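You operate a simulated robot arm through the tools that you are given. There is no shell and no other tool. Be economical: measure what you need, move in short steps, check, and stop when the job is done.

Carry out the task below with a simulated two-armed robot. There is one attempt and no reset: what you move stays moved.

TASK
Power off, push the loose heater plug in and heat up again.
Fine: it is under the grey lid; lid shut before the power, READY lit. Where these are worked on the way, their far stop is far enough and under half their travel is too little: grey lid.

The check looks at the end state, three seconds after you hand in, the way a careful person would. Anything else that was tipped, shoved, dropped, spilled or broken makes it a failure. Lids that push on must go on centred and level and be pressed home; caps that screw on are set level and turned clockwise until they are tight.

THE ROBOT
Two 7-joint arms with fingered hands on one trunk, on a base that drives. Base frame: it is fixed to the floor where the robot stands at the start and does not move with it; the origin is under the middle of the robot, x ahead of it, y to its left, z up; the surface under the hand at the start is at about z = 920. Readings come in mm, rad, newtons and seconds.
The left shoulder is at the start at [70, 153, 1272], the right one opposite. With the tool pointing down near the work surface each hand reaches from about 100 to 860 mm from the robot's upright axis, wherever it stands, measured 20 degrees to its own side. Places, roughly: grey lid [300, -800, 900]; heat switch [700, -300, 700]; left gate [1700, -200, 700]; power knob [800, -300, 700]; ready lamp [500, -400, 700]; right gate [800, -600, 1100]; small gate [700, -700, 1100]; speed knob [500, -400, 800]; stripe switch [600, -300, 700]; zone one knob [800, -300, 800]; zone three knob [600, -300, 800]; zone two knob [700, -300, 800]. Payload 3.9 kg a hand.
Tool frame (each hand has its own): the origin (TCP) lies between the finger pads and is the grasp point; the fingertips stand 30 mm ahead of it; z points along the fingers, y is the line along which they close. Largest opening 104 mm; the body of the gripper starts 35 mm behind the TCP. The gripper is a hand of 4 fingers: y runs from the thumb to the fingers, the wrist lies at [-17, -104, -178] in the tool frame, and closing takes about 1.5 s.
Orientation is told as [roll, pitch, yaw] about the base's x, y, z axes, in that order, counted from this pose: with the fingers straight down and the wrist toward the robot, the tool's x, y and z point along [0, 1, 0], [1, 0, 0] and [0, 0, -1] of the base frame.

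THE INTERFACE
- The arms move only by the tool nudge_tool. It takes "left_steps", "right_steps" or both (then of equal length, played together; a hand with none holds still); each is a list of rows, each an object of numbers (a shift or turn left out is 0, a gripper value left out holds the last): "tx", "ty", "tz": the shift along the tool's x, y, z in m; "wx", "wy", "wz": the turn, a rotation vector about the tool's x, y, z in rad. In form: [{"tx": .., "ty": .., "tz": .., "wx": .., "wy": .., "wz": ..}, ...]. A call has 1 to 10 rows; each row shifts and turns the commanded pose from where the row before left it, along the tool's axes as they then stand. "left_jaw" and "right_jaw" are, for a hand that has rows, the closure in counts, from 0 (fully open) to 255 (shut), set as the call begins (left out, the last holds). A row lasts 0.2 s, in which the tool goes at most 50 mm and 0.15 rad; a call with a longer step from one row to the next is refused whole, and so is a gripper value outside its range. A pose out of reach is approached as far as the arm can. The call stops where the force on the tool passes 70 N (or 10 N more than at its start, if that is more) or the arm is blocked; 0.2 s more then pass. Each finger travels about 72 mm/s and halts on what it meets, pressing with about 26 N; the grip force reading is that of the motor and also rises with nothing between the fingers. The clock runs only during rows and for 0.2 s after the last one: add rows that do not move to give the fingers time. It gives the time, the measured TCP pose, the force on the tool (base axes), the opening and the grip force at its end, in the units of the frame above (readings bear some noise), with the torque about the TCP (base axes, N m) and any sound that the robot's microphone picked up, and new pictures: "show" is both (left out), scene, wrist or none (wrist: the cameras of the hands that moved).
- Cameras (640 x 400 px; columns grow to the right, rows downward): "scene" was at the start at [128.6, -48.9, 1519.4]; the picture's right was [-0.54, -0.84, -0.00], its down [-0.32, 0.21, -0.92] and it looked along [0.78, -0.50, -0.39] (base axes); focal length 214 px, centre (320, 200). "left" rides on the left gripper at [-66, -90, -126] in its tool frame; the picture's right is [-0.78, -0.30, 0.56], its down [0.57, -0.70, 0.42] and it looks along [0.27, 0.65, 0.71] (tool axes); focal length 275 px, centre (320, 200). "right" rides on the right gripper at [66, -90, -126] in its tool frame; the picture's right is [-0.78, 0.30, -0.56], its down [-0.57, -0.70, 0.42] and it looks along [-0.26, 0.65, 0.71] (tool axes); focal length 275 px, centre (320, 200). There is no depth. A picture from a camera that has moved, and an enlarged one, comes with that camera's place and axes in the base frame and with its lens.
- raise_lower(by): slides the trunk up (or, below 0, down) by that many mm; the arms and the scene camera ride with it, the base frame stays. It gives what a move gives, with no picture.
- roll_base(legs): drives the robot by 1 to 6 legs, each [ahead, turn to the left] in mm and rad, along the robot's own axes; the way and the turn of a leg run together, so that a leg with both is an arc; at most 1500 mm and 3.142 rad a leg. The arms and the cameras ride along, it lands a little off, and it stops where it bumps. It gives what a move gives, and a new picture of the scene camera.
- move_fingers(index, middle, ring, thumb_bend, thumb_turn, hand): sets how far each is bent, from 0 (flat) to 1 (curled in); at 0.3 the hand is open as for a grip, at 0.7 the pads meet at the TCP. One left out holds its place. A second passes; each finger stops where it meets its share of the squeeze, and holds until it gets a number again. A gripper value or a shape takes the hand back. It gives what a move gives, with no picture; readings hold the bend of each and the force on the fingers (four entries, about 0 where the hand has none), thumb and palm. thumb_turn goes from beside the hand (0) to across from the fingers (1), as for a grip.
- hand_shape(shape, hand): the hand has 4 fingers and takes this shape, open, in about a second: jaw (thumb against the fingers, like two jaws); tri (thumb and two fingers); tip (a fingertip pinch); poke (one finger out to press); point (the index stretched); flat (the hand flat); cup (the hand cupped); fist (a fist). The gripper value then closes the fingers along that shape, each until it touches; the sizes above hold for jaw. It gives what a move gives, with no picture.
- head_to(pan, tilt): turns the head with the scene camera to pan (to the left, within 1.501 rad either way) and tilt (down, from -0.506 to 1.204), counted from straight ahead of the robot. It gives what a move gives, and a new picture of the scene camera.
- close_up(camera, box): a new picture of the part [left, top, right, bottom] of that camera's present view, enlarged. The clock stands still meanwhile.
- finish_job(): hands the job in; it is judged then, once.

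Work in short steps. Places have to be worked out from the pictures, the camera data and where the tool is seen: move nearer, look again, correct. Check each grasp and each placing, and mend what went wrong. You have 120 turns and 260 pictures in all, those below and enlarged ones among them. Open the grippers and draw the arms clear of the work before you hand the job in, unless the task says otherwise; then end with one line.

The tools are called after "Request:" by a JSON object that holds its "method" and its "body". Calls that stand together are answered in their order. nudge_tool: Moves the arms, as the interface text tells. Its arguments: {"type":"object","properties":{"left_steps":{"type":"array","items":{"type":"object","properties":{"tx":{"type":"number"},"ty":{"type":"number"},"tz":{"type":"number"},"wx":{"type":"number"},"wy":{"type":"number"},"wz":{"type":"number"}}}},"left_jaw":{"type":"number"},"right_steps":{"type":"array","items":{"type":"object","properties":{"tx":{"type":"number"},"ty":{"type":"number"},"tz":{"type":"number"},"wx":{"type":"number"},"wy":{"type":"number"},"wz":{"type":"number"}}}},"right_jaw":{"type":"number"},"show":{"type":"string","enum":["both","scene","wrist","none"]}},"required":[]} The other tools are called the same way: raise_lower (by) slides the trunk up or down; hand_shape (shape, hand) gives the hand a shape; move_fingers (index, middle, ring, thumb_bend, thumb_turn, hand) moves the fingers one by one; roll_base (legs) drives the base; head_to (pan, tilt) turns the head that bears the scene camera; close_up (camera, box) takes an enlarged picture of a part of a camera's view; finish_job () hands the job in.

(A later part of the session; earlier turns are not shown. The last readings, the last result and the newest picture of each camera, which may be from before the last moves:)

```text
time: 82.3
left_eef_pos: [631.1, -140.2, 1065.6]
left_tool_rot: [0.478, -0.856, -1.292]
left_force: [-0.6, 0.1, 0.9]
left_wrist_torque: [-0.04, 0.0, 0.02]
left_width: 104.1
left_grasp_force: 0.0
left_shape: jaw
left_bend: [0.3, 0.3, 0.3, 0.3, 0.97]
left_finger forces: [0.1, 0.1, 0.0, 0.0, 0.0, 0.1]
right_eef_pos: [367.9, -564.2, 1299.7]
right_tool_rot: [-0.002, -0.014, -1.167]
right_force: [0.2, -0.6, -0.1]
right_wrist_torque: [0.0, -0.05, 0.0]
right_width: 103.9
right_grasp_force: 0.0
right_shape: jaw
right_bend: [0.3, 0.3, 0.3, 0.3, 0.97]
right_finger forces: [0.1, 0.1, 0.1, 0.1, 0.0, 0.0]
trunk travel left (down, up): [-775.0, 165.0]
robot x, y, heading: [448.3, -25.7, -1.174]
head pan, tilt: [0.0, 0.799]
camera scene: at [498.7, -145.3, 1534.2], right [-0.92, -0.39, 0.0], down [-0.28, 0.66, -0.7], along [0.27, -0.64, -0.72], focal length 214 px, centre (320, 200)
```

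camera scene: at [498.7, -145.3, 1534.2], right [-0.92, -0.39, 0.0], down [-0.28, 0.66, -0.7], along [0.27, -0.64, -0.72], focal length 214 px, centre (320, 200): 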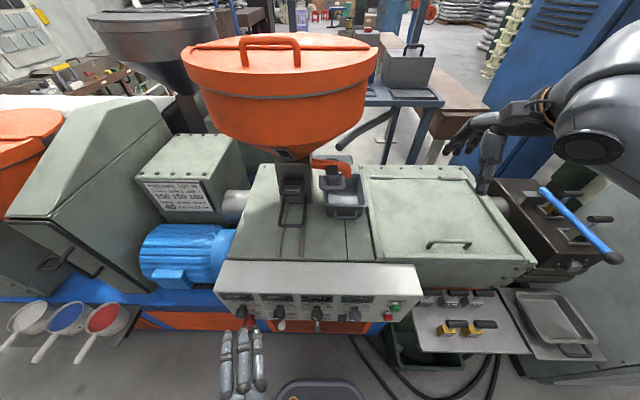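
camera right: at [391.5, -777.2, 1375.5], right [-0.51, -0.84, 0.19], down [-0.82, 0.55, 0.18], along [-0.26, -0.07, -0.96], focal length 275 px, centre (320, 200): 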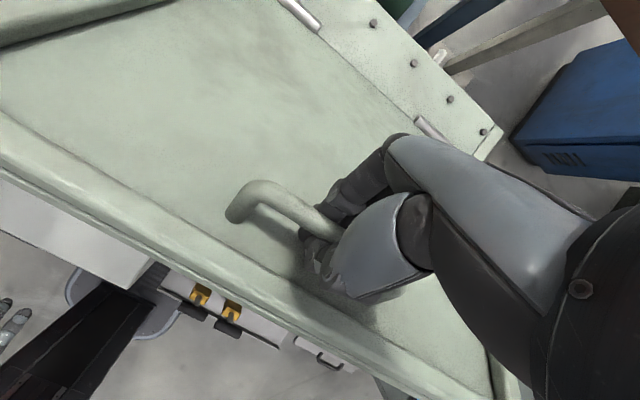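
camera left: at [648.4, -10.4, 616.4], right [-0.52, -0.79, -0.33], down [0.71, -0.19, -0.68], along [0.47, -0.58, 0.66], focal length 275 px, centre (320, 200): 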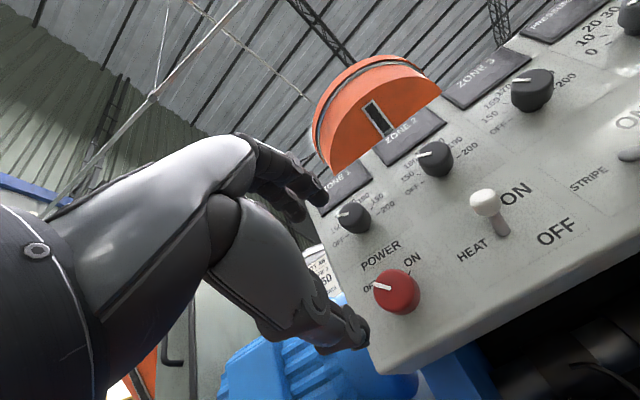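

Nearly there. I'll square the heading and creep 40 mm closer.

Request:
{"method": "roll_base", "body": {"legs": [[0, -0.03], [40, 0]]}}

```text
time: 83.5
left_eef_pos: [640.5, -178.6, 1066.2]
left_tool_rot: [0.479, -0.861, -1.321]
left_force: [0.5, 0.6, -0.3]
left_wrist_torque: [-0.01, -0.04, 0.0]
left_width: 104.2
left_grasp_force: 0.0
left_shape: jaw
left_bend: [0.3, 0.3, 0.3, 0.3, 0.97]
left_finger forces: [0.0, 0.0, 0.1, 0.0, 0.0, 0.1]
right_eef_pos: [365.6, -593.7, 1300.7]
right_tool_rot: [-0.002, -0.02, -1.198]
right_force: [-0.2, 1.4, 0.1]
right_wrist_torque: [-0.04, 0.03, -0.01]
right_width: 103.9
right_grasp_force: 0.1
right_shape: jaw
right_bend: [0.3, 0.3, 0.3, 0.3, 0.97]
right_finger forces: [0.0, 0.0, 0.0, 0.0, 0.0, 0.1]
trunk travel left (down, up): [-775.0, 165.0]
robot x, y, heading: [461.8, -62.8, -1.201]
head pan, tilt: [0.0, 0.799]
camera scene: at [507.5, -177.7, 1534.7], right [-0.93, -0.36, 0.0], down [-0.26, 0.66, -0.7], along [0.25, -0.65, -0.71], focal length 214 px, centre (320, 200)
```

scene: 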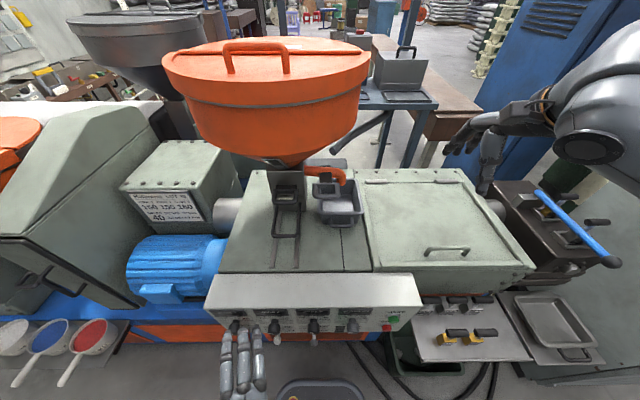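

I'm now square, with the handle 478 mm forward and 390 mm right. I'll bring the right hand back above the handle.

Request:
{"method": "nudge_tool", "body": {"right_steps": [{"tx": -0.0156, "ty": 0.0031, "tz": 0.041}, {"tx": -0.0156, "ty": 0.0031, "tz": 0.041}, {"tx": -0.0156, "ty": 0.0031, "tz": 0.041}, {"tx": -0.0156, "ty": 0.0031, "tz": 0.041}, {"tx": -0.0156, "ty": 0.0031, "tz": 0.041}, {"tx": -0.0156, "ty": 0.0031, "tz": 0.041}, {"tx": -0.0156, "ty": 0.0031, "tz": 0.035}], "right_jaw": 60, "show": "wrist"}}

```text
time: 85.2
left_eef_pos: [640.7, -184.0, 1064.6]
left_tool_rot: [0.478, -0.854, -1.319]
left_force: [0.0, -0.4, -0.1]
left_wrist_torque: [0.03, -0.01, 0.01]
left_width: 104.1
left_grasp_force: 0.1
left_shape: jaw
left_bend: [0.3, 0.3, 0.3, 0.3, 0.97]
left_finger forces: [0.0, 0.1, 0.0, 0.0, 0.0, 0.0]
right_eef_pos: [274.5, -665.6, 1018.7]
right_tool_rot: [-0.001, -0.014, -1.198]
right_force: [0.2, -0.1, -0.2]
right_wrist_torque: [0.02, 0.02, 0.0]
right_width: 79.9
right_grasp_force: 0.0
right_shape: jaw
right_bend: [0.27, 0.35, 0.32, 0.51, 0.98]
right_finger forces: [0.1, 0.0, 0.0, 0.0, 0.0, 0.1]
trunk travel left (down, up): [-775.0, 165.0]
robot x, y, heading: [466.7, -63.6, -1.2]
head pan, tilt: [0.0, 0.799]
camera right: at [302.6, -555.4, 1140.5], right [-0.62, -0.55, 0.56], down [-0.79, 0.44, -0.43], along [-0.01, -0.71, -0.7], focal length 275 px, centre (320, 200)
```

right: 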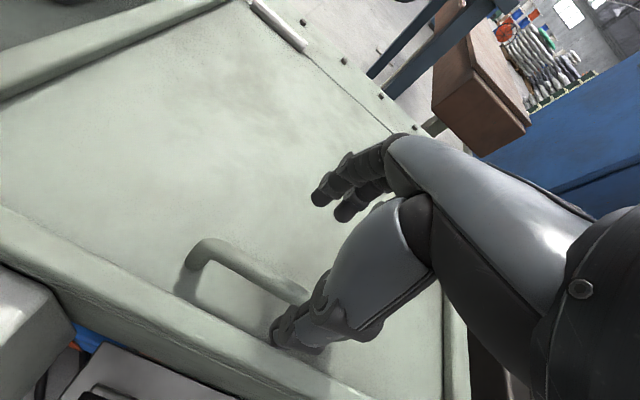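

The bar is at (273,-654), so the hand needs 12 mm back and 52 mm down. Then I'll close into the same hook grip.

Request:
{"method": "nudge_tool", "body": {"right_steps": [{"ty": -0.012, "tz": 0.015}, {"tz": 0.02}, {"tz": 0.017}], "show": "none"}}

Request:
{"method": "nudge_tool", "body": {"right_steps": [{}, {}, {}, {}, {}, {}, {}], "right_jaw": 255, "show": "wrist"}}

```text
time: 86.0
left_eef_pos: [642.3, -185.2, 1064.7]
left_tool_rot: [0.476, -0.853, -1.32]
left_force: [-0.2, -0.7, -0.2]
left_wrist_torque: [-0.04, -0.04, 0.01]
left_width: 103.8
left_grasp_force: 0.0
left_shape: jaw
left_bend: [0.3, 0.3, 0.3, 0.3, 0.97]
left_finger forces: [0.0, 0.0, 0.0, 0.0, 0.1, 0.0]
right_eef_pos: [268.6, -653.3, 965.7]
right_tool_rot: [-0.001, -0.015, -1.197]
right_force: [0.4, 0.7, -0.4]
right_wrist_torque: [0.01, -0.06, 0.0]
right_width: 79.7
right_grasp_force: 0.0
right_shape: jaw
right_bend: [0.27, 0.35, 0.32, 0.51, 0.98]
right_finger forces: [0.1, 0.0, 0.0, 0.0, 0.1, 0.0]
trunk travel left (down, up): [-775.0, 165.0]
robot x, y, heading: [465.7, -65.8, -1.202]
head pan, tilt: [0.0, 0.799]
```

```text
time: 87.5
left_eef_pos: [641.7, -183.9, 1065.9]
left_tool_rot: [0.477, -0.854, -1.321]
left_force: [0.0, 0.5, 0.2]
left_wrist_torque: [-0.03, 0.02, -0.03]
left_width: 103.8
left_grasp_force: 0.1
left_shape: jaw
left_bend: [0.3, 0.3, 0.3, 0.3, 0.97]
left_finger forces: [0.0, 0.0, 0.0, 0.1, 0.0, 0.1]
right_eef_pos: [267.2, -652.0, 965.1]
right_tool_rot: [-0.001, -0.013, -1.198]
right_force: [-0.2, 5.0, -2.9]
right_wrist_torque: [-0.04, 0.03, -0.03]
right_width: 0.1
right_grasp_force: 25.5
right_shape: jaw
right_bend: [0.7, 0.7, 0.7, 0.74, 1.0]
right_finger forces: [1.0, 0.1, 0.0, 0.0, 6.8, 0.1]
trunk travel left (down, up): [-775.0, 165.0]
robot x, y, heading: [463.7, -69.3, -1.207]
head pan, tilt: [0.0, 0.799]
camera right: at [296.1, -542.6, 1088.8], right [-0.62, -0.55, 0.56], down [-0.79, 0.44, -0.43], along [-0.01, -0.71, -0.71], focal length 275 px, centre (320, 200)
```

right: 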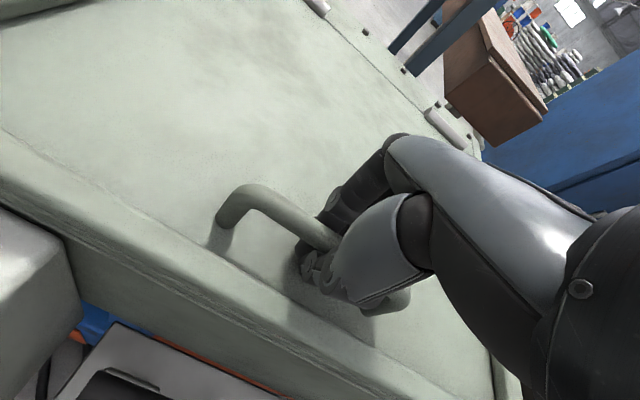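

The hook grip is the same as before. I'll lift along the fitted 289 mm arc, about 30° first.

Request:
{"method": "nudge_tool", "body": {"right_steps": [{"ty": 0.0004, "tz": -0.0252, "wx": 0.06}, {"ty": 0.001, "tz": -0.0252, "wx": 0.06}, {"ty": 0.0017, "tz": -0.0251, "wx": 0.06}, {"ty": 0.0024, "tz": -0.0251, "wx": 0.06}, {"ty": 0.0031, "tz": -0.025, "wx": 0.06}, {"ty": 0.0038, "tz": -0.0249, "wx": 0.06}], "show": "scene"}}

```text
time: 89.0
left_eef_pos: [643.3, -189.9, 1063.9]
left_tool_rot: [0.477, -0.848, -1.32]
left_force: [-0.7, 0.7, 0.4]
left_wrist_torque: [0.01, 0.03, 0.0]
left_width: 103.7
left_grasp_force: 0.0
left_shape: jaw
left_bend: [0.3, 0.3, 0.3, 0.3, 0.97]
left_finger forces: [0.0, 0.0, 0.0, 0.1, 0.0, 0.0]
right_eef_pos: [282.5, -690.0, 1108.2]
right_tool_rot: [0.001, 0.354, -1.196]
right_force: [5.6, -15.2, -17.5]
right_wrist_torque: [0.0, -0.02, 0.0]
right_width: 0.3
right_grasp_force: 26.0
right_shape: jaw
right_bend: [0.7, 0.7, 0.7, 0.75, 1.0]
right_finger forces: [18.7, 0.9, 5.1, 0.2, 0.1, 0.0]
trunk travel left (down, up): [-775.0, 165.0]
robot x, y, heading: [461.2, -63.7, -1.205]
head pan, tilt: [0.0, 0.799]
camera scene: at [512.0, -194.2, 1533.0], right [-0.93, -0.36, 0.0], down [-0.26, 0.67, -0.69], along [0.25, -0.65, -0.72], focal length 214 px, centre (320, 200)
```

scene: 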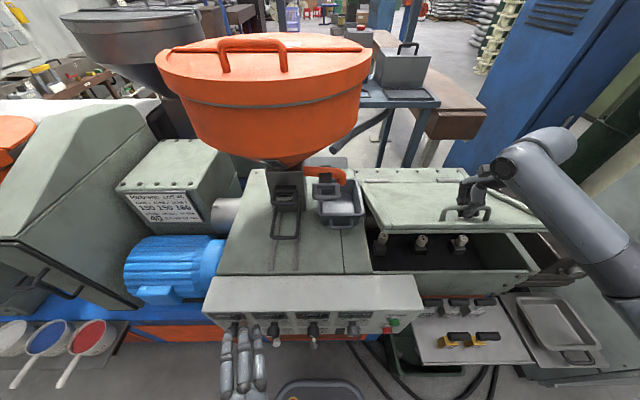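

The lid is at about 32°. There is some forward pull, so I'll correct inward and go on to about 52°.

Request:
{"method": "nudge_tool", "body": {"right_steps": [{"ty": 0.008, "tz": 0.002}, {"ty": 0.0075, "tz": -0.0232, "wx": 0.06}, {"ty": 0.008, "tz": -0.0231, "wx": 0.06}, {"ty": 0.0085, "tz": -0.0229, "wx": 0.06}, {"ty": 0.0085, "tz": -0.0229, "wx": 0.06}], "show": "scene"}}

```text
time: 90.2
left_eef_pos: [641.0, -180.7, 1065.6]
left_tool_rot: [0.479, -0.859, -1.322]
left_force: [-0.3, -0.2, 0.2]
left_wrist_torque: [0.01, -0.01, -0.03]
left_width: 103.9
left_grasp_force: 0.0
left_shape: jaw
left_bend: [0.3, 0.3, 0.3, 0.3, 0.97]
left_finger forces: [0.0, 0.0, 0.1, 0.0, 0.0, 0.1]
right_eef_pos: [308.0, -751.0, 1181.3]
right_tool_rot: [-0.003, 0.585, -1.2]
right_force: [-11.4, 11.3, 8.2]
right_wrist_torque: [0.06, -0.01, 0.01]
right_width: 0.0
right_grasp_force: 25.8
right_shape: jaw
right_bend: [0.7, 0.7, 0.7, 0.75, 1.0]
right_finger forces: [2.1, 0.0, 1.5, 0.0, 35.9, 0.1]
trunk travel left (down, up): [-775.0, 165.0]
robot x, y, heading: [462.4, -65.4, -1.208]
head pan, tilt: [0.0, 0.799]
camera scene: at [507.7, -181.5, 1534.5], right [-0.93, -0.36, 0.0], down [-0.26, 0.67, -0.7], along [0.25, -0.65, -0.71], focal length 214 px, centre (320, 200)
```

scene: 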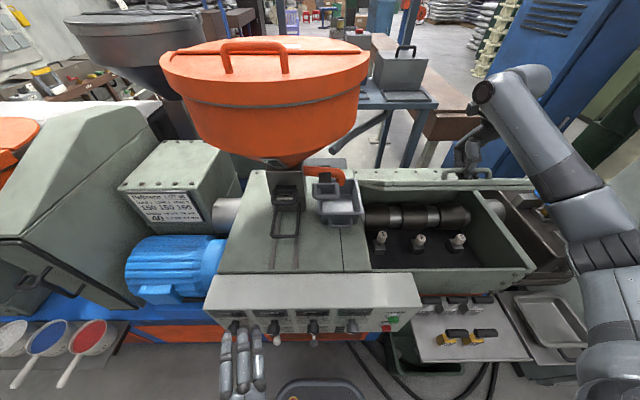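

The lid is at about 52° and the body is upright. I'll relax slightly outward and go on in small steps toward 70°.

Request:
{"method": "nudge_tool", "body": {"right_steps": [{"ty": -0.0038, "tz": -0.0013}, {"ty": 0.0078, "tz": -0.0227, "wx": 0.055}, {"ty": 0.0086, "tz": -0.0224, "wx": 0.055}, {"ty": 0.0092, "tz": -0.0222, "wx": 0.055}], "show": "scene"}}

```text
time: 91.2
left_eef_pos: [641.9, -180.2, 1065.8]
left_tool_rot: [0.476, -0.859, -1.32]
left_force: [-0.1, -0.3, -0.7]
left_wrist_torque: [-0.01, 0.05, 0.0]
left_width: 104.1
left_grasp_force: 0.0
left_shape: jaw
left_bend: [0.3, 0.3, 0.3, 0.3, 0.97]
left_finger forces: [0.0, 0.0, 0.0, 0.0, 0.0, 0.0]
right_eef_pos: [329.3, -803.1, 1222.2]
right_tool_rot: [-0.01, 0.747, -1.202]
right_force: [-7.9, 13.8, 11.7]
right_wrist_torque: [0.11, -0.02, 0.01]
right_width: 0.1
right_grasp_force: 26.3
right_shape: jaw
right_bend: [0.7, 0.7, 0.7, 0.75, 1.0]
right_finger forces: [1.4, 0.0, 1.2, 0.0, 38.4, 0.0]
trunk travel left (down, up): [-775.0, 165.0]
robot x, y, heading: [462.7, -63.0, -1.204]
head pan, tilt: [0.0, 0.799]
camera scene: at [510.3, -179.5, 1534.6], right [-0.93, -0.36, 0.0], down [-0.26, 0.67, -0.7], along [0.25, -0.65, -0.71], focal length 214 px, centre (320, 200)
```

scene: 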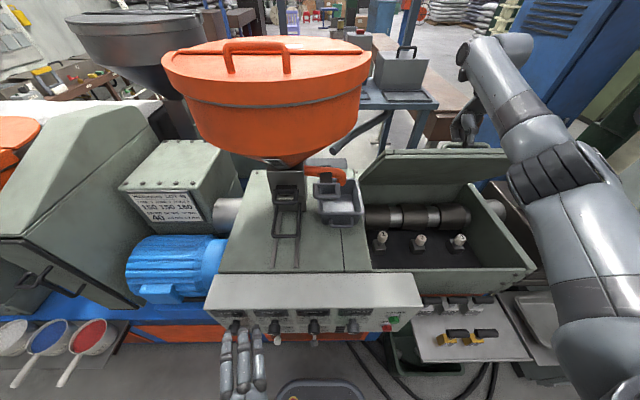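

The lid is at about 65° with small forces and no lean. I'll continue toward 85°.

Request:
{"method": "nudge_tool", "body": {"right_steps": [{"ty": -0.0046, "tz": -0.0019}, {"ty": 0.009, "tz": -0.0231, "wx": 0.06}, {"ty": 0.0097, "tz": -0.0228, "wx": 0.06}, {"ty": 0.0103, "tz": -0.0226, "wx": 0.06}], "show": "scene"}}

```text
time: 92.2
left_eef_pos: [633.3, -201.1, 1063.7]
left_tool_rot: [0.495, -0.841, -1.332]
left_force: [0.7, 1.8, -0.6]
left_wrist_torque: [-0.07, -0.04, -0.02]
left_width: 103.9
left_grasp_force: 0.1
left_shape: jaw
left_bend: [0.3, 0.3, 0.3, 0.3, 0.97]
left_finger forces: [0.0, 0.1, 0.0, 0.0, 0.0, 0.0]
right_eef_pos: [329.3, -796.1, 1234.6]
right_tool_rot: [0.006, 0.925, -1.197]
right_force: [-16.8, -33.4, -44.0]
right_wrist_torque: [-0.42, 0.22, -0.29]
right_width: 0.0
right_grasp_force: 26.4
right_shape: jaw
right_bend: [0.69, 0.7, 0.69, 0.77, 1.0]
right_finger forces: [35.4, 10.0, 5.3, 0.1, 15.1, 0.1]
right hand out of reach, approached as far as the arm can: row 2, 3, 4
trunk travel left (down, up): [-775.0, 165.0]
robot x, y, heading: [459.0, -66.0, -1.202]
head pan, tilt: [0.0, 0.799]
camera scene: at [496.5, -210.9, 1531.9], right [-0.93, -0.36, -0.01], down [-0.25, 0.68, -0.69], along [0.26, -0.64, -0.73], focal length 214 px, centre (320, 200)
```

scene: 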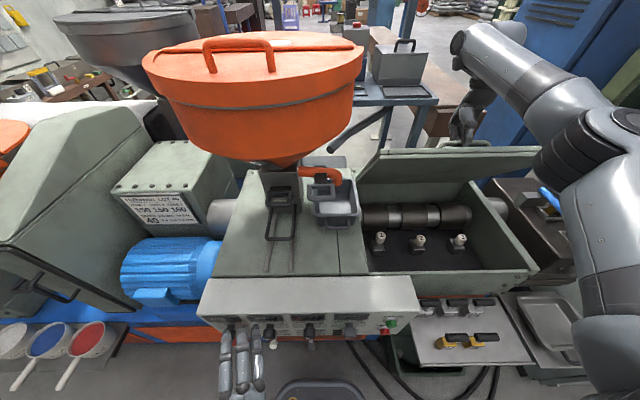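

The tilt put the arm at its limit and the body began leaning again. I'll relax at once by undoing some tilt and moving in the direction of the pull.

Request:
{"method": "nudge_tool", "body": {"right_steps": [{"ty": 0.012, "tz": -0.001, "wx": -0.08}, {"ty": 0.012, "tz": -0.001, "wx": -0.08}], "show": "scene"}}

```text
time: 92.8
left_eef_pos: [634.3, -188.6, 1066.7]
left_tool_rot: [0.494, -0.849, -1.332]
left_force: [0.0, -0.3, 0.1]
left_wrist_torque: [0.05, -0.01, 0.02]
left_width: 103.9
left_grasp_force: 0.0
left_shape: jaw
left_bend: [0.3, 0.3, 0.3, 0.3, 0.97]
left_finger forces: [0.0, 0.0, 0.0, 0.0, 0.1, 0.0]
right_eef_pos: [334.4, -796.8, 1230.8]
right_tool_rot: [0.007, 0.777, -1.195]
right_force: [-23.1, -10.5, -16.8]
right_wrist_torque: [-0.04, 0.26, -0.17]
right_width: 0.0
right_grasp_force: 26.1
right_shape: jaw
right_bend: [0.7, 0.7, 0.7, 0.77, 1.0]
right_finger forces: [19.9, 2.1, 2.2, 0.1, 23.1, 0.1]
trunk travel left (down, up): [-775.0, 165.0]
robot x, y, heading: [464.8, -62.3, -1.206]
head pan, tilt: [0.0, 0.799]
camera scene: at [491.0, -195.5, 1534.3], right [-0.94, -0.35, -0.01], down [-0.25, 0.68, -0.7], along [0.26, -0.65, -0.72], focal length 214 px, centre (320, 200)
```

scene: 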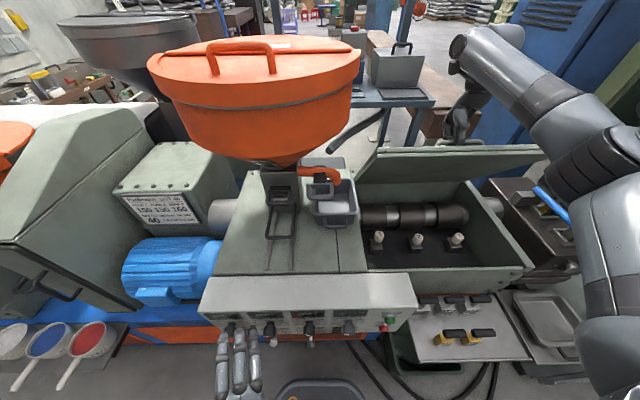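

The load is reduced. I'll shift slightly right to null the side force and try a few more degrees with the hand orientation fixed.

Request:
{"method": "nudge_tool", "body": {"right_steps": [{"tx": -0.008}, {"ty": 0.0102, "tz": -0.0228}, {"ty": 0.0121, "tz": -0.0219}], "show": "scene"}}

```text
time: 93.5
left_eef_pos: [639.2, -186.1, 1065.1]
left_tool_rot: [0.482, -0.852, -1.324]
left_force: [0.4, 0.1, 0.0]
left_wrist_torque: [0.01, 0.02, 0.02]
left_width: 104.2
left_grasp_force: 0.1
left_shape: jaw
left_bend: [0.3, 0.3, 0.3, 0.3, 0.97]
left_finger forces: [0.1, 0.0, 0.1, 0.0, 0.0, 0.1]
right_eef_pos: [343.8, -812.7, 1241.0]
right_tool_rot: [0.004, 0.772, -1.194]
right_force: [-9.3, -5.1, -13.8]
right_wrist_torque: [0.05, 0.08, -0.08]
right_width: 0.0
right_grasp_force: 25.8
right_shape: jaw
right_bend: [0.7, 0.7, 0.7, 0.77, 1.0]
right_finger forces: [16.8, 1.5, 3.0, 0.0, 22.1, 0.0]
right hand out of reach, approached as far as the arm can: row 2, 3
trunk travel left (down, up): [-775.0, 165.0]
robot x, y, heading: [462.2, -64.6, -1.206]
head pan, tilt: [0.0, 0.799]
camera scene: at [506.6, -190.5, 1533.6], right [-0.93, -0.36, 0.0], down [-0.26, 0.67, -0.7], along [0.25, -0.65, -0.72], focal length 214 px, centre (320, 200)
```

scene: 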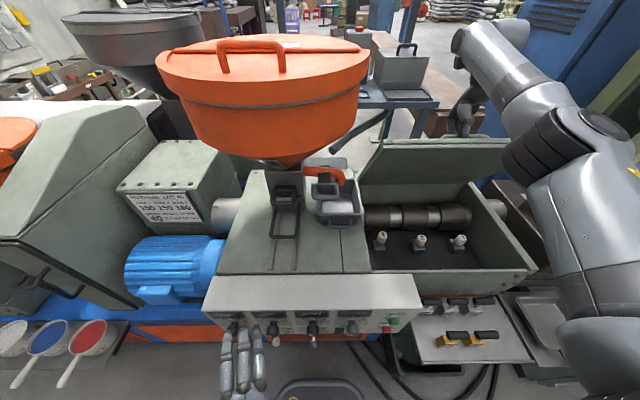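

The lid is at about 68° with low loads. I'll now bring the left hand forward and right, clear of the hopper, to go behind the open lid.

Request:
{"method": "nudge_tool", "body": {"left_steps": [{"tx": -0.0292, "ty": 0.0276, "tz": 0.0129}, {"tx": -0.0292, "ty": 0.0276, "tz": 0.0129}, {"tx": -0.0292, "ty": 0.0276, "tz": 0.0129}, {"tx": -0.0292, "ty": 0.0276, "tz": 0.0129}, {"tx": -0.0292, "ty": 0.0276, "tz": 0.0129}, {"tx": -0.0292, "ty": 0.0276, "tz": 0.0129}, {"tx": -0.0292, "ty": 0.0276, "tz": 0.0129}], "show": "scene"}}

```text
time: 95.2
left_eef_pos: [567.5, -474.7, 1093.0]
left_tool_rot: [0.481, -0.85, -1.323]
left_force: [-0.4, -0.7, -0.1]
left_wrist_torque: [0.0, -0.01, 0.03]
left_width: 104.0
left_grasp_force: 0.0
left_shape: jaw
left_bend: [0.3, 0.3, 0.3, 0.3, 0.97]
left_finger forces: [0.0, 0.0, 0.0, 0.0, 0.0, 0.0]
right_eef_pos: [344.1, -812.6, 1240.8]
right_tool_rot: [0.0, 0.774, -1.196]
right_force: [-4.9, -6.8, -14.4]
right_wrist_torque: [0.0, 0.06, -0.05]
right_width: 0.0
right_grasp_force: 25.7
right_shape: jaw
right_bend: [0.7, 0.7, 0.7, 0.77, 1.0]
right_finger forces: [16.4, 1.4, 3.3, 0.0, 21.6, 0.0]
trunk travel left (down, up): [-775.0, 165.0]
robot x, y, heading: [464.8, -65.6, -1.208]
head pan, tilt: [0.0, 0.799]
camera scene: at [506.8, -191.0, 1533.6], right [-0.93, -0.36, 0.0], down [-0.26, 0.67, -0.7], along [0.25, -0.65, -0.72], focal length 214 px, centre (320, 200)
```

scene: 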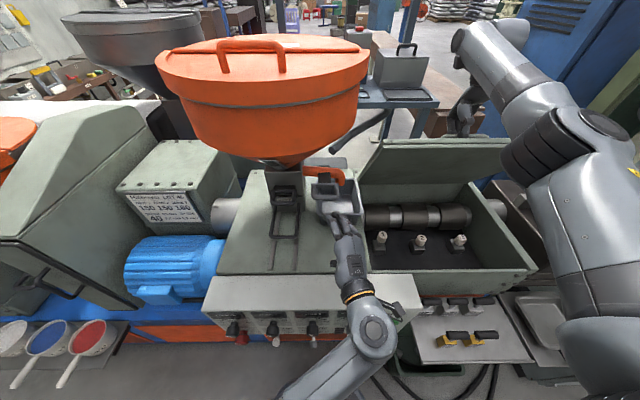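

The left hand is at 418 mm forward, clear of the hopper. I'll rotate it to point forward-right.

Request:
{"method": "nudge_tool", "body": {"left_steps": [{"wx": -0.0928, "wy": -0.1054, "wz": -0.004}, {"wx": -0.0928, "wy": -0.1054, "wz": -0.004}, {"wx": -0.0928, "wy": -0.1054, "wz": -0.004}, {"wx": -0.0928, "wy": -0.1054, "wz": -0.004}, {"wx": -0.0928, "wy": -0.1054, "wz": -0.004}, {"wx": -0.0928, "wy": -0.1054, "wz": -0.004}, {"wx": -0.0928, "wy": -0.1054, "wz": -0.004}, {"wx": -0.0928, "wy": -0.1054, "wz": -0.004}], "left_jaw": 255, "show": "scene"}}

```text
time: 97.0
left_eef_pos: [569.3, -473.0, 1095.1]
left_tool_rot: [-2.401, -1.567, 0.675]
left_force: [-0.5, 0.2, -1.1]
left_wrist_torque: [0.02, 0.0, 0.03]
left_width: 0.0
left_grasp_force: 25.7
left_shape: jaw
left_bend: [0.7, 0.7, 0.7, 0.49, 1.0]
left_finger forces: [0.1, 0.1, 0.1, 0.1, 0.1, 0.1]
right_eef_pos: [343.6, -812.3, 1240.4]
right_tool_rot: [-0.002, 0.775, -1.196]
right_force: [-5.1, -5.9, -14.6]
right_wrist_torque: [0.02, 0.1, -0.06]
right_width: 0.1
right_grasp_force: 26.5
right_shape: jaw
right_bend: [0.7, 0.7, 0.7, 0.77, 1.0]
right_finger forces: [16.3, 1.5, 3.2, 0.1, 21.8, 0.0]
trunk travel left (down, up): [-775.0, 165.0]
robot x, y, heading: [461.9, -66.0, -1.202]
head pan, tilt: [0.0, 0.799]
camera scene: at [507.8, -191.0, 1533.5], right [-0.93, -0.36, 0.0], down [-0.26, 0.67, -0.7], along [0.25, -0.65, -0.72], focal length 214 px, centre (320, 200)
```

scene: 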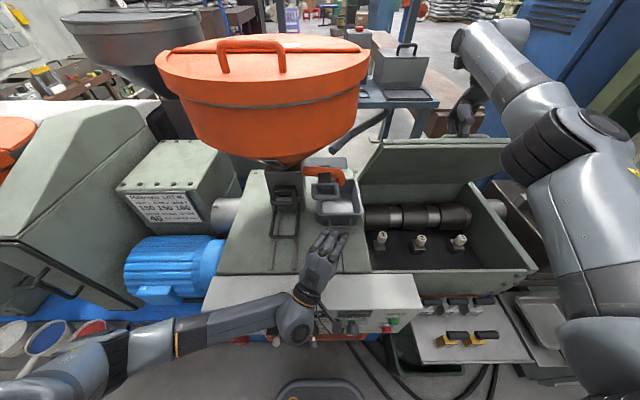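

The left hand now points forward-right with a closed fist of fingers. I'll raise it, then advance it behind the lid's left part.

Request:
{"method": "nudge_tool", "body": {"left_steps": [{"ty": 0.045}, {"ty": 0.025, "tx": -0.035}, {"tx": -0.037}, {"tz": 0.042}, {"tz": 0.042}, {"tz": 0.042}, {"tz": 0.042}, {"tz": 0.042}, {"tz": 0.035}], "show": "both"}}

```text
time: 99.0
left_eef_pos: [458.9, -706.9, 1165.4]
left_tool_rot: [-2.394, -1.57, 0.672]
left_force: [-0.5, 0.2, 0.8]
left_wrist_torque: [0.01, -0.04, -0.04]
left_width: 0.2
left_grasp_force: 25.7
left_shape: jaw
left_bend: [0.7, 0.7, 0.7, 0.49, 1.0]
left_finger forces: [0.0, 0.1, 0.0, 0.0, 0.0, 0.0]
right_eef_pos: [343.8, -812.3, 1241.1]
right_tool_rot: [0.003, 0.773, -1.196]
right_force: [-5.5, -5.6, -13.2]
right_wrist_torque: [0.04, 0.06, -0.05]
right_width: 0.0
right_grasp_force: 25.8
right_shape: jaw
right_bend: [0.7, 0.7, 0.7, 0.77, 1.0]
right_finger forces: [15.6, 1.3, 3.1, 0.1, 0.1, 0.1]
trunk travel left (down, up): [-775.0, 165.0]
robot x, y, heading: [459.9, -66.5, -1.2]
head pan, tilt: [0.0, 0.799]
camera scene: at [506.2, -191.1, 1533.6], right [-0.93, -0.36, 0.0], down [-0.26, 0.67, -0.7], along [0.25, -0.65, -0.72], focal length 214 px, centre (320, 200)
camera left: at [411.8, -572.5, 1075.4], right [-0.85, -0.43, -0.29], down [0.5, -0.51, -0.7], along [0.15, -0.74, 0.65], focal length 275 px, centre (320, 200)
```

scene: 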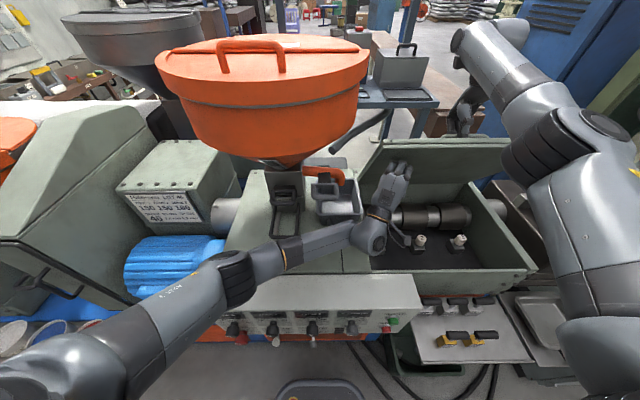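
left: 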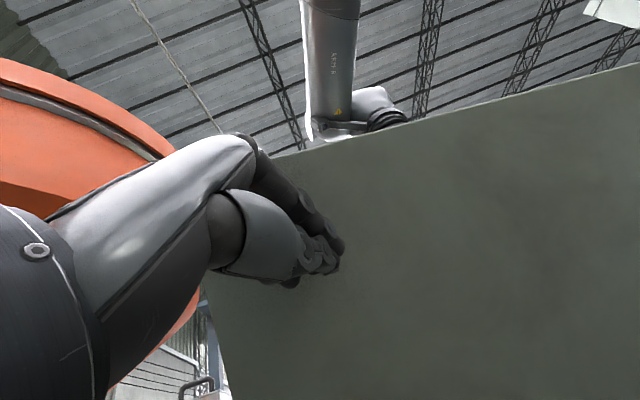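

The fist is about 60 mm short of the lid underside. I'll advance straight forward until contact.

Request:
{"method": "nudge_tool", "body": {"left_steps": [{"tx": 0.01, "tz": 0.0174}, {"tx": 0.01, "tz": 0.0174}, {"tx": 0.01, "tz": 0.0174}, {"tx": 0.005, "tz": 0.0087}], "show": "wrist"}}

```text
time: 99.7
left_eef_pos: [464.3, -741.5, 1161.3]
left_tool_rot: [1.813, -1.566, 2.722]
left_force: [-4.1, 15.3, -8.8]
left_wrist_torque: [0.0, 0.16, 0.28]
left_width: 0.0
left_grasp_force: 26.3
left_shape: jaw
left_bend: [0.7, 0.7, 0.7, 0.49, 1.0]
left_finger forces: [0.0, 7.2, 11.7, 0.0, 0.1, 0.1]
right_eef_pos: [348.9, -816.0, 1241.9]
right_tool_rot: [-0.006, 0.751, -1.198]
right_force: [0.1, -16.1, -8.0]
right_wrist_torque: [0.0, 0.02, -0.14]
right_width: 0.0
right_grasp_force: 26.0
right_shape: jaw
right_bend: [0.7, 0.7, 0.7, 0.76, 1.0]
right_finger forces: [11.9, 0.1, 2.0, 0.0, 0.0, 0.0]
trunk travel left (down, up): [-775.0, 165.0]
robot x, y, heading: [462.3, -65.2, -1.202]
head pan, tilt: [0.0, 0.799]
stopped in row 3 (left hand): the force on the tool passed its limit at 81 N (the readings are from after the stop); the commanded pose is now the measured one
camera left: at [422.7, -606.8, 1070.6], right [-0.86, -0.41, -0.3], down [0.49, -0.52, -0.7], along [0.13, -0.75, 0.65], focal length 275 px, centre (320, 200)
```

left: 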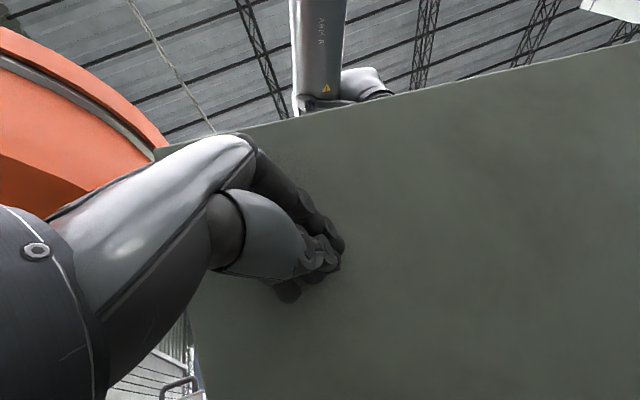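

The left fist now carries the lid at about 15 N. I'll open the right hand and slip it out up and forward from the bar.

Request:
{"method": "nudge_tool", "body": {"right_steps": [{}, {}, {}, {}, {}, {}], "right_jaw": 0, "show": "both"}}

```text
time: 101.1
left_eef_pos: [462.9, -738.6, 1161.1]
left_tool_rot: [1.844, -1.561, 2.685]
left_force: [-17.3, 44.7, -29.3]
left_wrist_torque: [0.24, 0.23, -0.09]
left_width: 0.0
left_grasp_force: 26.1
left_shape: jaw
left_bend: [0.7, 0.7, 0.7, 0.49, 1.0]
left_finger forces: [0.0, 22.3, 11.9, 0.0, 0.0, 0.0]
right_eef_pos: [351.7, -813.4, 1246.0]
right_tool_rot: [-0.004, 0.744, -1.195]
right_force: [14.4, -39.0, 17.7]
right_wrist_torque: [0.17, -0.05, -0.27]
right_width: 59.5
right_grasp_force: 0.1
right_shape: jaw
right_bend: [0.3, 0.3, 0.3, 0.59, 1.0]
right_finger forces: [0.1, 0.0, 0.1, 0.0, 43.6, 0.1]
trunk travel left (down, up): [-775.0, 165.0]
robot x, y, heading: [458.7, -67.9, -1.2]
head pan, tilt: [0.0, 0.799]
camera scene: at [509.7, -187.5, 1533.7], right [-0.93, -0.36, 0.0], down [-0.26, 0.67, -0.7], along [0.25, -0.65, -0.72], focal length 214 px, centre (320, 200)
camera right: at [420.1, -806.1, 1397.0], right [-0.5, -0.84, 0.21], down [-0.83, 0.54, 0.16], along [-0.25, -0.09, -0.96], focal length 275 px, centre (320, 200)
```

scene: 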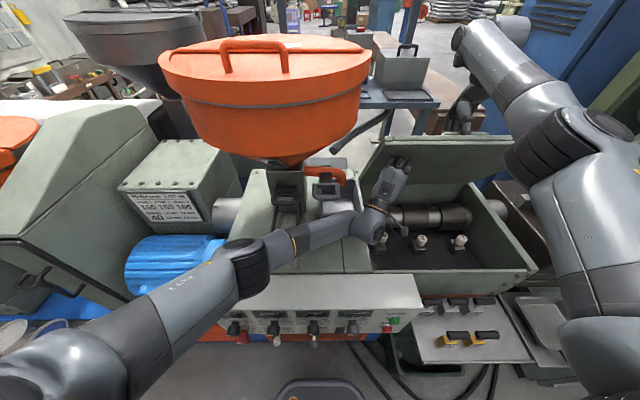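
right: 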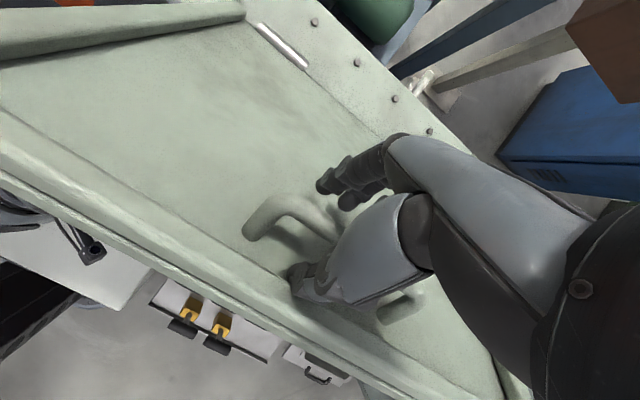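

The opening thumb is wedged against the lid at 44 N. I'll keep the fingers open but ease the thumb, then withdraw.

Request:
{"method": "move_fingers", "body": {"hand": "right", "index": 0.2, "middle": 0.2, "ring": 0.2, "thumb_bend": 0.66}}

Request:
{"method": "nudge_tool", "body": {"right_steps": [{"tz": -0.012}, {"tz": -0.012}, {"tz": -0.012}, {"tz": -0.012}], "show": "both"}}

```text
time: 102.1
left_eef_pos: [464.1, -737.7, 1161.5]
left_tool_rot: [1.557, -1.558, 2.977]
left_force: [-19.0, 26.1, -32.0]
left_wrist_torque: [0.47, 0.24, -0.12]
left_width: 0.0
left_grasp_force: 26.1
left_shape: jaw
left_bend: [0.7, 0.7, 0.7, 0.48, 1.0]
left_finger forces: [0.0, 16.5, 12.8, 0.0, 0.0, 0.0]
right_eef_pos: [348.1, -810.6, 1246.1]
right_tool_rot: [-0.002, 0.747, -1.195]
right_force: [4.5, -19.6, 24.7]
right_wrist_torque: [0.57, 0.02, -0.07]
right_width: 69.9
right_grasp_force: 15.1
right_shape: fingers
right_bend: [0.2, 0.2, 0.2, 0.71, 0.99]
right_finger forces: [0.1, 0.0, 0.1, 0.0, 30.3, 0.1]
trunk travel left (down, up): [-775.0, 165.0]
robot x, y, heading: [461.4, -65.6, -1.202]
head pan, tilt: [0.0, 0.799]
```

```text
time: 103.1
left_eef_pos: [469.7, -740.2, 1166.4]
left_tool_rot: [2.946, -1.565, 1.596]
left_force: [-2.1, 8.4, -4.5]
left_wrist_torque: [0.05, 0.13, 0.2]
left_width: 0.0
left_grasp_force: 25.9
left_shape: jaw
left_bend: [0.7, 0.7, 0.7, 0.49, 1.0]
left_finger forces: [0.1, 1.1, 8.0, 0.1, 0.0, 0.0]
right_eef_pos: [351.5, -809.3, 1266.3]
right_tool_rot: [-0.007, 0.751, -1.199]
right_force: [1.3, -5.2, 1.1]
right_wrist_torque: [-0.05, -0.03, -0.06]
right_width: 65.1
right_grasp_force: 2.7
right_shape: fingers
right_bend: [0.2, 0.2, 0.2, 0.72, 0.98]
right_finger forces: [0.0, 0.0, 0.1, 0.0, 5.1, 0.0]
right hand out of reach, approached as far as the arm can: row 1, 2, 3, 4
trunk travel left (down, up): [-775.0, 165.0]
robot x, y, heading: [460.7, -64.9, -1.199]
head pan, tilt: [0.0, 0.799]
camera scene: at [509.9, -186.3, 1534.0], right [-0.93, -0.36, 0.0], down [-0.26, 0.67, -0.7], along [0.25, -0.65, -0.72], focal length 214 px, centre (320, 200)
camera right: at [421.0, -801.6, 1418.2], right [-0.5, -0.84, 0.21], down [-0.83, 0.54, 0.17], along [-0.26, -0.09, -0.96], focal length 275 px, centre (320, 200)
```

scene: 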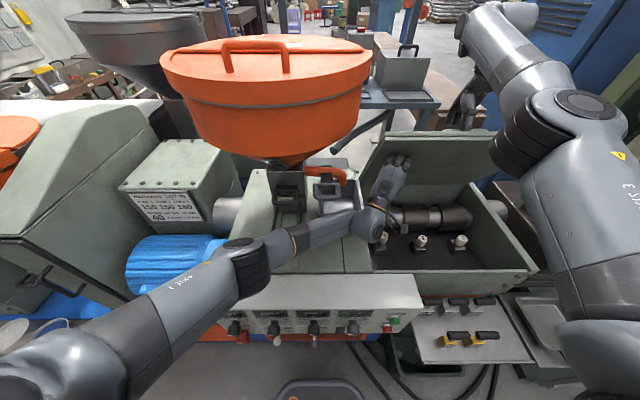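
right: 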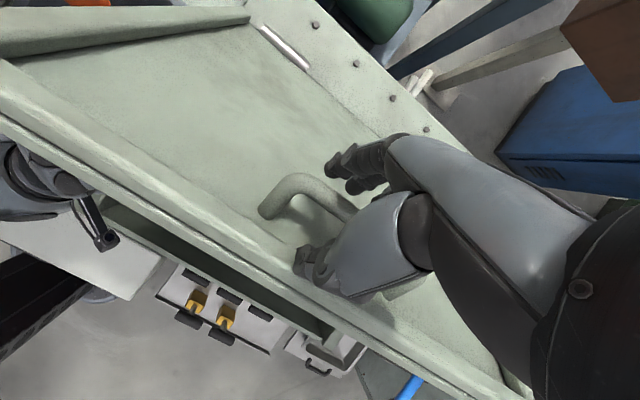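

The hand rose 20 mm before hitting its reach limit. I'll reduce the tilt, which swings the thumb away from the lid, while I raise it further.

Request:
{"method": "nudge_tool", "body": {"right_steps": [{"wx": -0.1, "ty": -0.004, "tz": -0.012}, {"wx": -0.1, "ty": -0.004, "tz": -0.014}, {"wx": -0.1, "ty": -0.004, "tz": -0.016}, {"wx": -0.05, "ty": -0.004, "tz": -0.016}], "show": "both"}}

```text
time: 104.1
left_eef_pos: [467.2, -738.3, 1165.9]
left_tool_rot: [2.823, -1.562, 1.709]
left_force: [-2.8, 4.7, -1.2]
left_wrist_torque: [-0.01, 0.01, 0.06]
left_width: 0.1
left_grasp_force: 26.1
left_shape: jaw
left_bend: [0.7, 0.7, 0.7, 0.49, 1.0]
left_finger forces: [0.0, 0.1, 5.5, 0.0, 0.1, 0.0]
right_eef_pos: [360.2, -822.6, 1324.6]
right_tool_rot: [-0.006, 0.399, -1.196]
right_force: [1.6, -0.4, 0.7]
right_wrist_torque: [-0.02, 0.02, 0.01]
right_width: 72.9
right_grasp_force: 0.1
right_shape: fingers
right_bend: [0.2, 0.2, 0.2, 0.66, 0.97]
right_finger forces: [0.0, 0.0, 0.1, 0.0, 0.1, 0.0]
right hand out of reach, approached as far as the arm can: row 2
trunk travel left (down, up): [-775.0, 165.0]
robot x, y, heading: [461.8, -62.0, -1.195]
head pan, tilt: [0.0, 0.799]
camera scene: at [509.5, -184.4, 1534.1], right [-0.93, -0.36, 0.0], down [-0.26, 0.67, -0.7], along [0.25, -0.65, -0.72], focal length 214 px, centre (320, 200)
camera right: at [409.7, -766.3, 1473.1], right [-0.54, -0.74, 0.4], down [-0.83, 0.55, -0.12], along [-0.13, -0.4, -0.91], focal length 275 px, centre (320, 200)
```

scene: 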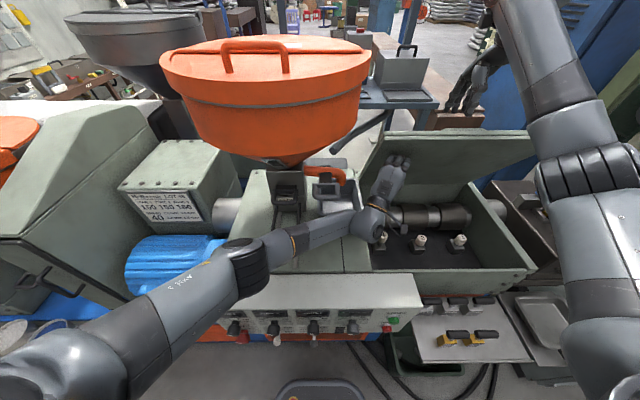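
right: 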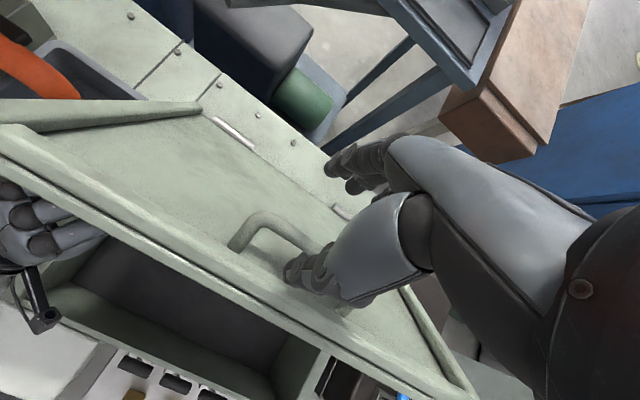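

The right hand is free and the left fist holds the lid with about 5 N. I'll push the lid onward with the left while the right lifts up and back out of the way.

Request:
{"method": "nudge_tool", "body": {"left_steps": [{"tx": 0.008, "tz": 0.0139}, {"tx": 0.008, "tz": 0.0139}, {"tx": 0.008, "tz": 0.0139}, {"tx": 0.008, "tz": 0.0139}, {"tx": 0.008, "tz": 0.0139}], "right_steps": [{"ty": -0.008, "tz": -0.0184}, {"ty": -0.026, "tz": -0.0106}, {"ty": -0.026, "tz": -0.0106}, {"ty": -0.03, "tz": 0.0}, {"ty": -0.03, "tz": 0.0}], "show": "scene"}}

```text
time: 105.3
left_eef_pos: [481.2, -781.9, 1167.0]
left_tool_rot: [-0.638, -1.564, -1.109]
left_force: [-0.3, 5.7, -2.5]
left_wrist_torque: [0.01, 0.08, 0.16]
left_width: 0.0
left_grasp_force: 26.4
left_shape: jaw
left_bend: [0.7, 0.7, 0.7, 0.49, 1.0]
left_finger forces: [0.1, 0.0, 6.5, 0.0, 0.0, 0.1]
left hand out of reach, approached as far as the arm can: row 4, 5
right_eef_pos: [320.8, -735.5, 1406.6]
right_tool_rot: [-0.002, 0.4, -1.195]
right_force: [0.7, 1.1, 0.4]
right_wrist_torque: [-0.01, -0.02, -0.01]
right_width: 73.0
right_grasp_force: 0.1
right_shape: fingers
right_bend: [0.2, 0.2, 0.2, 0.66, 0.97]
right_finger forces: [0.0, 0.1, 0.0, 0.0, 0.0, 0.0]
trunk travel left (down, up): [-775.0, 165.0]
robot x, y, heading: [460.2, -62.1, -1.207]
head pan, tilt: [0.0, 0.799]
camera scene: at [503.7, -182.4, 1533.0], right [-0.93, -0.36, 0.0], down [-0.26, 0.67, -0.7], along [0.25, -0.65, -0.71], focal length 214 px, centre (320, 200)
```

scene: 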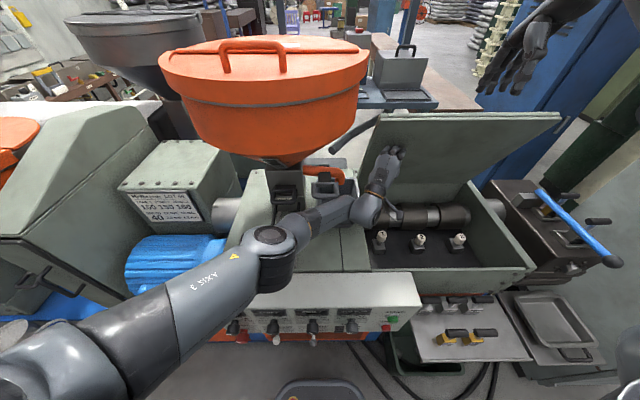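

The left arm is at its limit with the lid at about 80°. The right hand can descend in front of the lid and take over the push.

Request:
{"method": "nudge_tool", "body": {"right_steps": [{"wx": -0.133, "ty": 0.013, "tz": 0.0378}, {"wx": -0.133, "ty": 0.008, "tz": 0.039}, {"wx": -0.133, "ty": 0.003, "tz": 0.04}, {"tz": 0.042}, {"tz": 0.042}, {"tz": 0.042}], "right_jaw": 255, "show": "scene"}}

```text
time: 106.7
left_eef_pos: [479.0, -783.4, 1167.7]
left_tool_rot: [-0.606, -1.56, -1.143]
left_force: [-0.1, 2.6, -3.3]
left_wrist_torque: [0.05, 0.12, 0.08]
left_width: 0.3
left_grasp_force: 26.1
left_shape: jaw
left_bend: [0.7, 0.7, 0.7, 0.49, 1.0]
left_finger forces: [0.1, 0.1, 4.7, 0.0, 0.0, 0.0]
right_eef_pos: [312.9, -728.0, 1164.7]
right_tool_rot: [0.0, -0.005, -1.194]
right_force: [-0.3, 0.6, -0.3]
right_wrist_torque: [-0.02, -0.01, 0.0]
right_width: 0.0
right_grasp_force: 25.9
right_shape: jaw
right_bend: [0.7, 0.7, 0.7, 0.45, 1.0]
right_finger forces: [0.0, 0.0, 0.0, 0.0, 0.0, 0.0]
trunk travel left (down, up): [-775.0, 165.0]
robot x, y, heading: [462.5, -63.2, -1.201]
head pan, tilt: [0.0, 0.799]
camera scene: at [503.4, -183.4, 1534.2], right [-0.93, -0.36, 0.0], down [-0.26, 0.67, -0.7], along [0.26, -0.65, -0.71], focal length 214 px, centre (320, 200)
```

scene: 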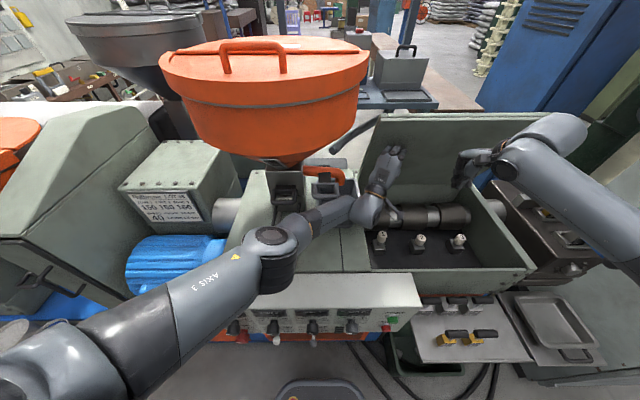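

The right hand is in front of the lid underside. I'll push forward steadily.

Request:
{"method": "nudge_tool", "body": {"right_steps": [{"ty": 0.03}, {"ty": 0.03}, {"ty": 0.03}, {"ty": 0.02}, {"ty": 0.02}, {"ty": 0.02}], "show": "scene"}}

```text
time: 108.1
left_eef_pos: [478.4, -782.1, 1170.7]
left_tool_rot: [-0.625, -1.565, -1.125]
left_force: [-0.1, 0.0, 0.7]
left_wrist_torque: [-0.01, -0.03, 0.01]
left_width: 0.1
left_grasp_force: 26.2
left_shape: jaw
left_bend: [0.7, 0.7, 0.7, 0.49, 1.0]
left_finger forces: [0.1, 0.0, 0.0, 0.0, 0.0, 0.1]
right_eef_pos: [369.7, -866.6, 1162.9]
right_tool_rot: [0.0, -0.004, -1.193]
right_force: [-1.4, 3.5, 0.2]
right_wrist_torque: [-0.29, -0.06, -0.02]
right_width: 0.3
right_grasp_force: 26.1
right_shape: jaw
right_bend: [0.7, 0.7, 0.7, 0.45, 1.0]
right_finger forces: [0.1, 3.8, 0.1, 0.0, 0.1, 0.1]
trunk travel left (down, up): [-775.0, 165.0]
robot x, y, heading: [456.5, -68.5, -1.204]
head pan, tilt: [0.0, 0.799]
camera scene: at [501.9, -182.6, 1534.4], right [-0.93, -0.36, 0.0], down [-0.26, 0.67, -0.7], along [0.26, -0.65, -0.71], focal length 214 px, centre (320, 200)
```

scene: 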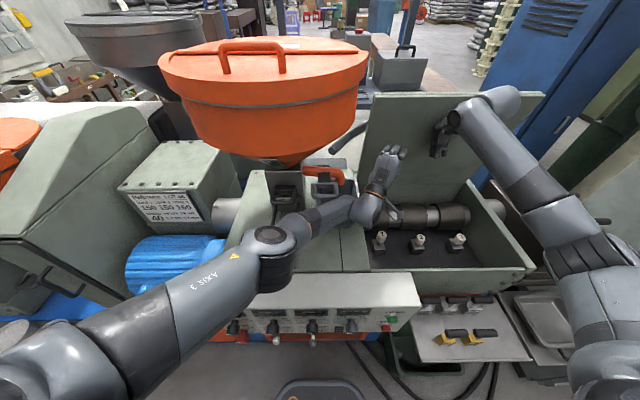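

Lid pushed to near vertical with only 4 N and the left fist is already unloaded. I'll continue pushing.

Request:
{"method": "nudge_tool", "body": {"right_steps": [{"ty": 0.02}, {"ty": 0.02}, {"ty": 0.02}, {"ty": 0.02}, {"ty": 0.015}], "show": "scene"}}

```text
time: 109.3
left_eef_pos: [473.0, -777.0, 1181.0]
left_tool_rot: [2.549, -1.56, 1.982]
left_force: [-0.9, 0.2, 0.4]
left_wrist_torque: [0.02, 0.02, 0.05]
left_width: 0.0
left_grasp_force: 25.2
left_shape: jaw
left_bend: [0.7, 0.7, 0.7, 0.49, 1.0]
left_finger forces: [0.0, 0.0, 0.1, 0.1, 0.0, 0.0]
right_eef_pos: [403.1, -947.5, 1166.5]
right_tool_rot: [0.005, -0.002, -1.194]
right_force: [-4.9, 35.3, -8.9]
right_wrist_torque: [-0.87, -0.25, -0.09]
right_width: 0.1
right_grasp_force: 25.4
right_shape: jaw
right_bend: [0.7, 0.7, 0.7, 0.44, 1.0]
right_finger forces: [0.1, 34.0, 0.0, 0.1, 0.1, 0.0]
trunk travel left (down, up): [-775.0, 165.0]
robot x, y, heading: [464.1, -64.5, -1.205]
head pan, tilt: [0.0, 0.799]
camera scene: at [497.3, -175.5, 1535.6], right [-0.94, -0.35, 0.0], down [-0.25, 0.67, -0.7], along [0.25, -0.66, -0.71], focal length 214 px, centre (320, 200)
```

scene: 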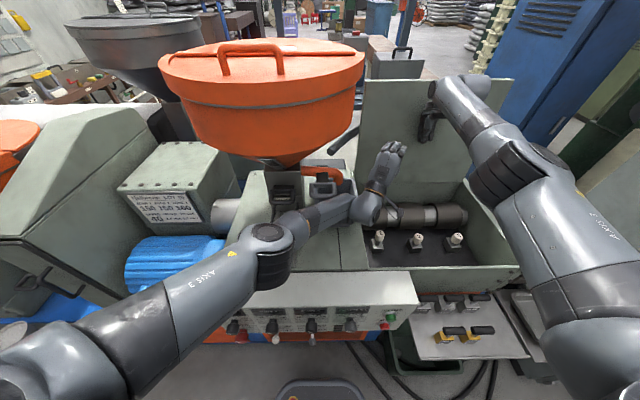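

The force rose to 35 N, so the lid is at its far stop. I'll back the right hand off slowly and see whether the lid stays; the left fist is there as a catch.

Request:
{"method": "nudge_tool", "body": {"right_steps": [{"ty": -0.02}, {"ty": -0.03}, {"ty": -0.03}, {}], "show": "scene"}}

```text
time: 109.6
left_eef_pos: [470.4, -776.9, 1181.9]
left_tool_rot: [-3.119, -1.561, 1.358]
left_force: [0.3, -0.3, -0.1]
left_wrist_torque: [0.0, -0.03, 0.04]
left_width: 0.0
left_grasp_force: 26.3
left_shape: jaw
left_bend: [0.7, 0.7, 0.7, 0.49, 1.0]
left_finger forces: [0.0, 0.0, 0.1, 0.0, 0.0, 0.0]
right_eef_pos: [424.2, -937.0, 1162.3]
right_tool_rot: [0.001, 0.011, -1.148]
right_force: [-10.5, 11.8, 5.0]
right_wrist_torque: [-0.58, -0.32, -0.35]
right_width: 0.2
right_grasp_force: 26.3
right_shape: jaw
right_bend: [0.7, 0.7, 0.7, 0.45, 1.0]
right_finger forces: [0.0, 15.9, 0.1, 0.0, 0.1, 0.1]
trunk travel left (down, up): [-775.0, 165.0]
robot x, y, heading: [465.2, -64.6, -1.216]
head pan, tilt: [0.0, 0.799]
stopped in row 1 (right hand): the arm was blocked; the commanded pose is now the measured one
camera scene: at [502.0, -175.9, 1536.3], right [-0.94, -0.35, 0.0], down [-0.25, 0.67, -0.7], along [0.24, -0.66, -0.71], focal length 214 px, centre (320, 200)
```

scene: 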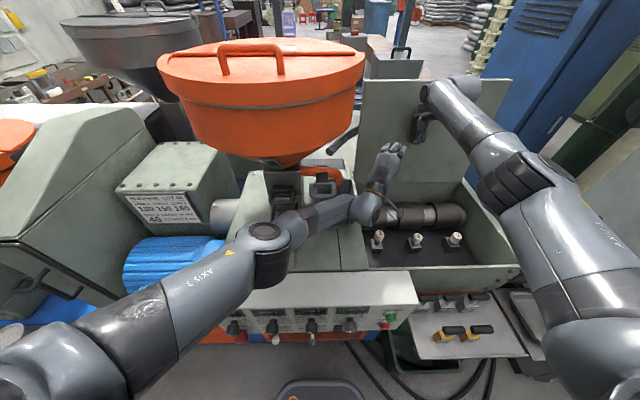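

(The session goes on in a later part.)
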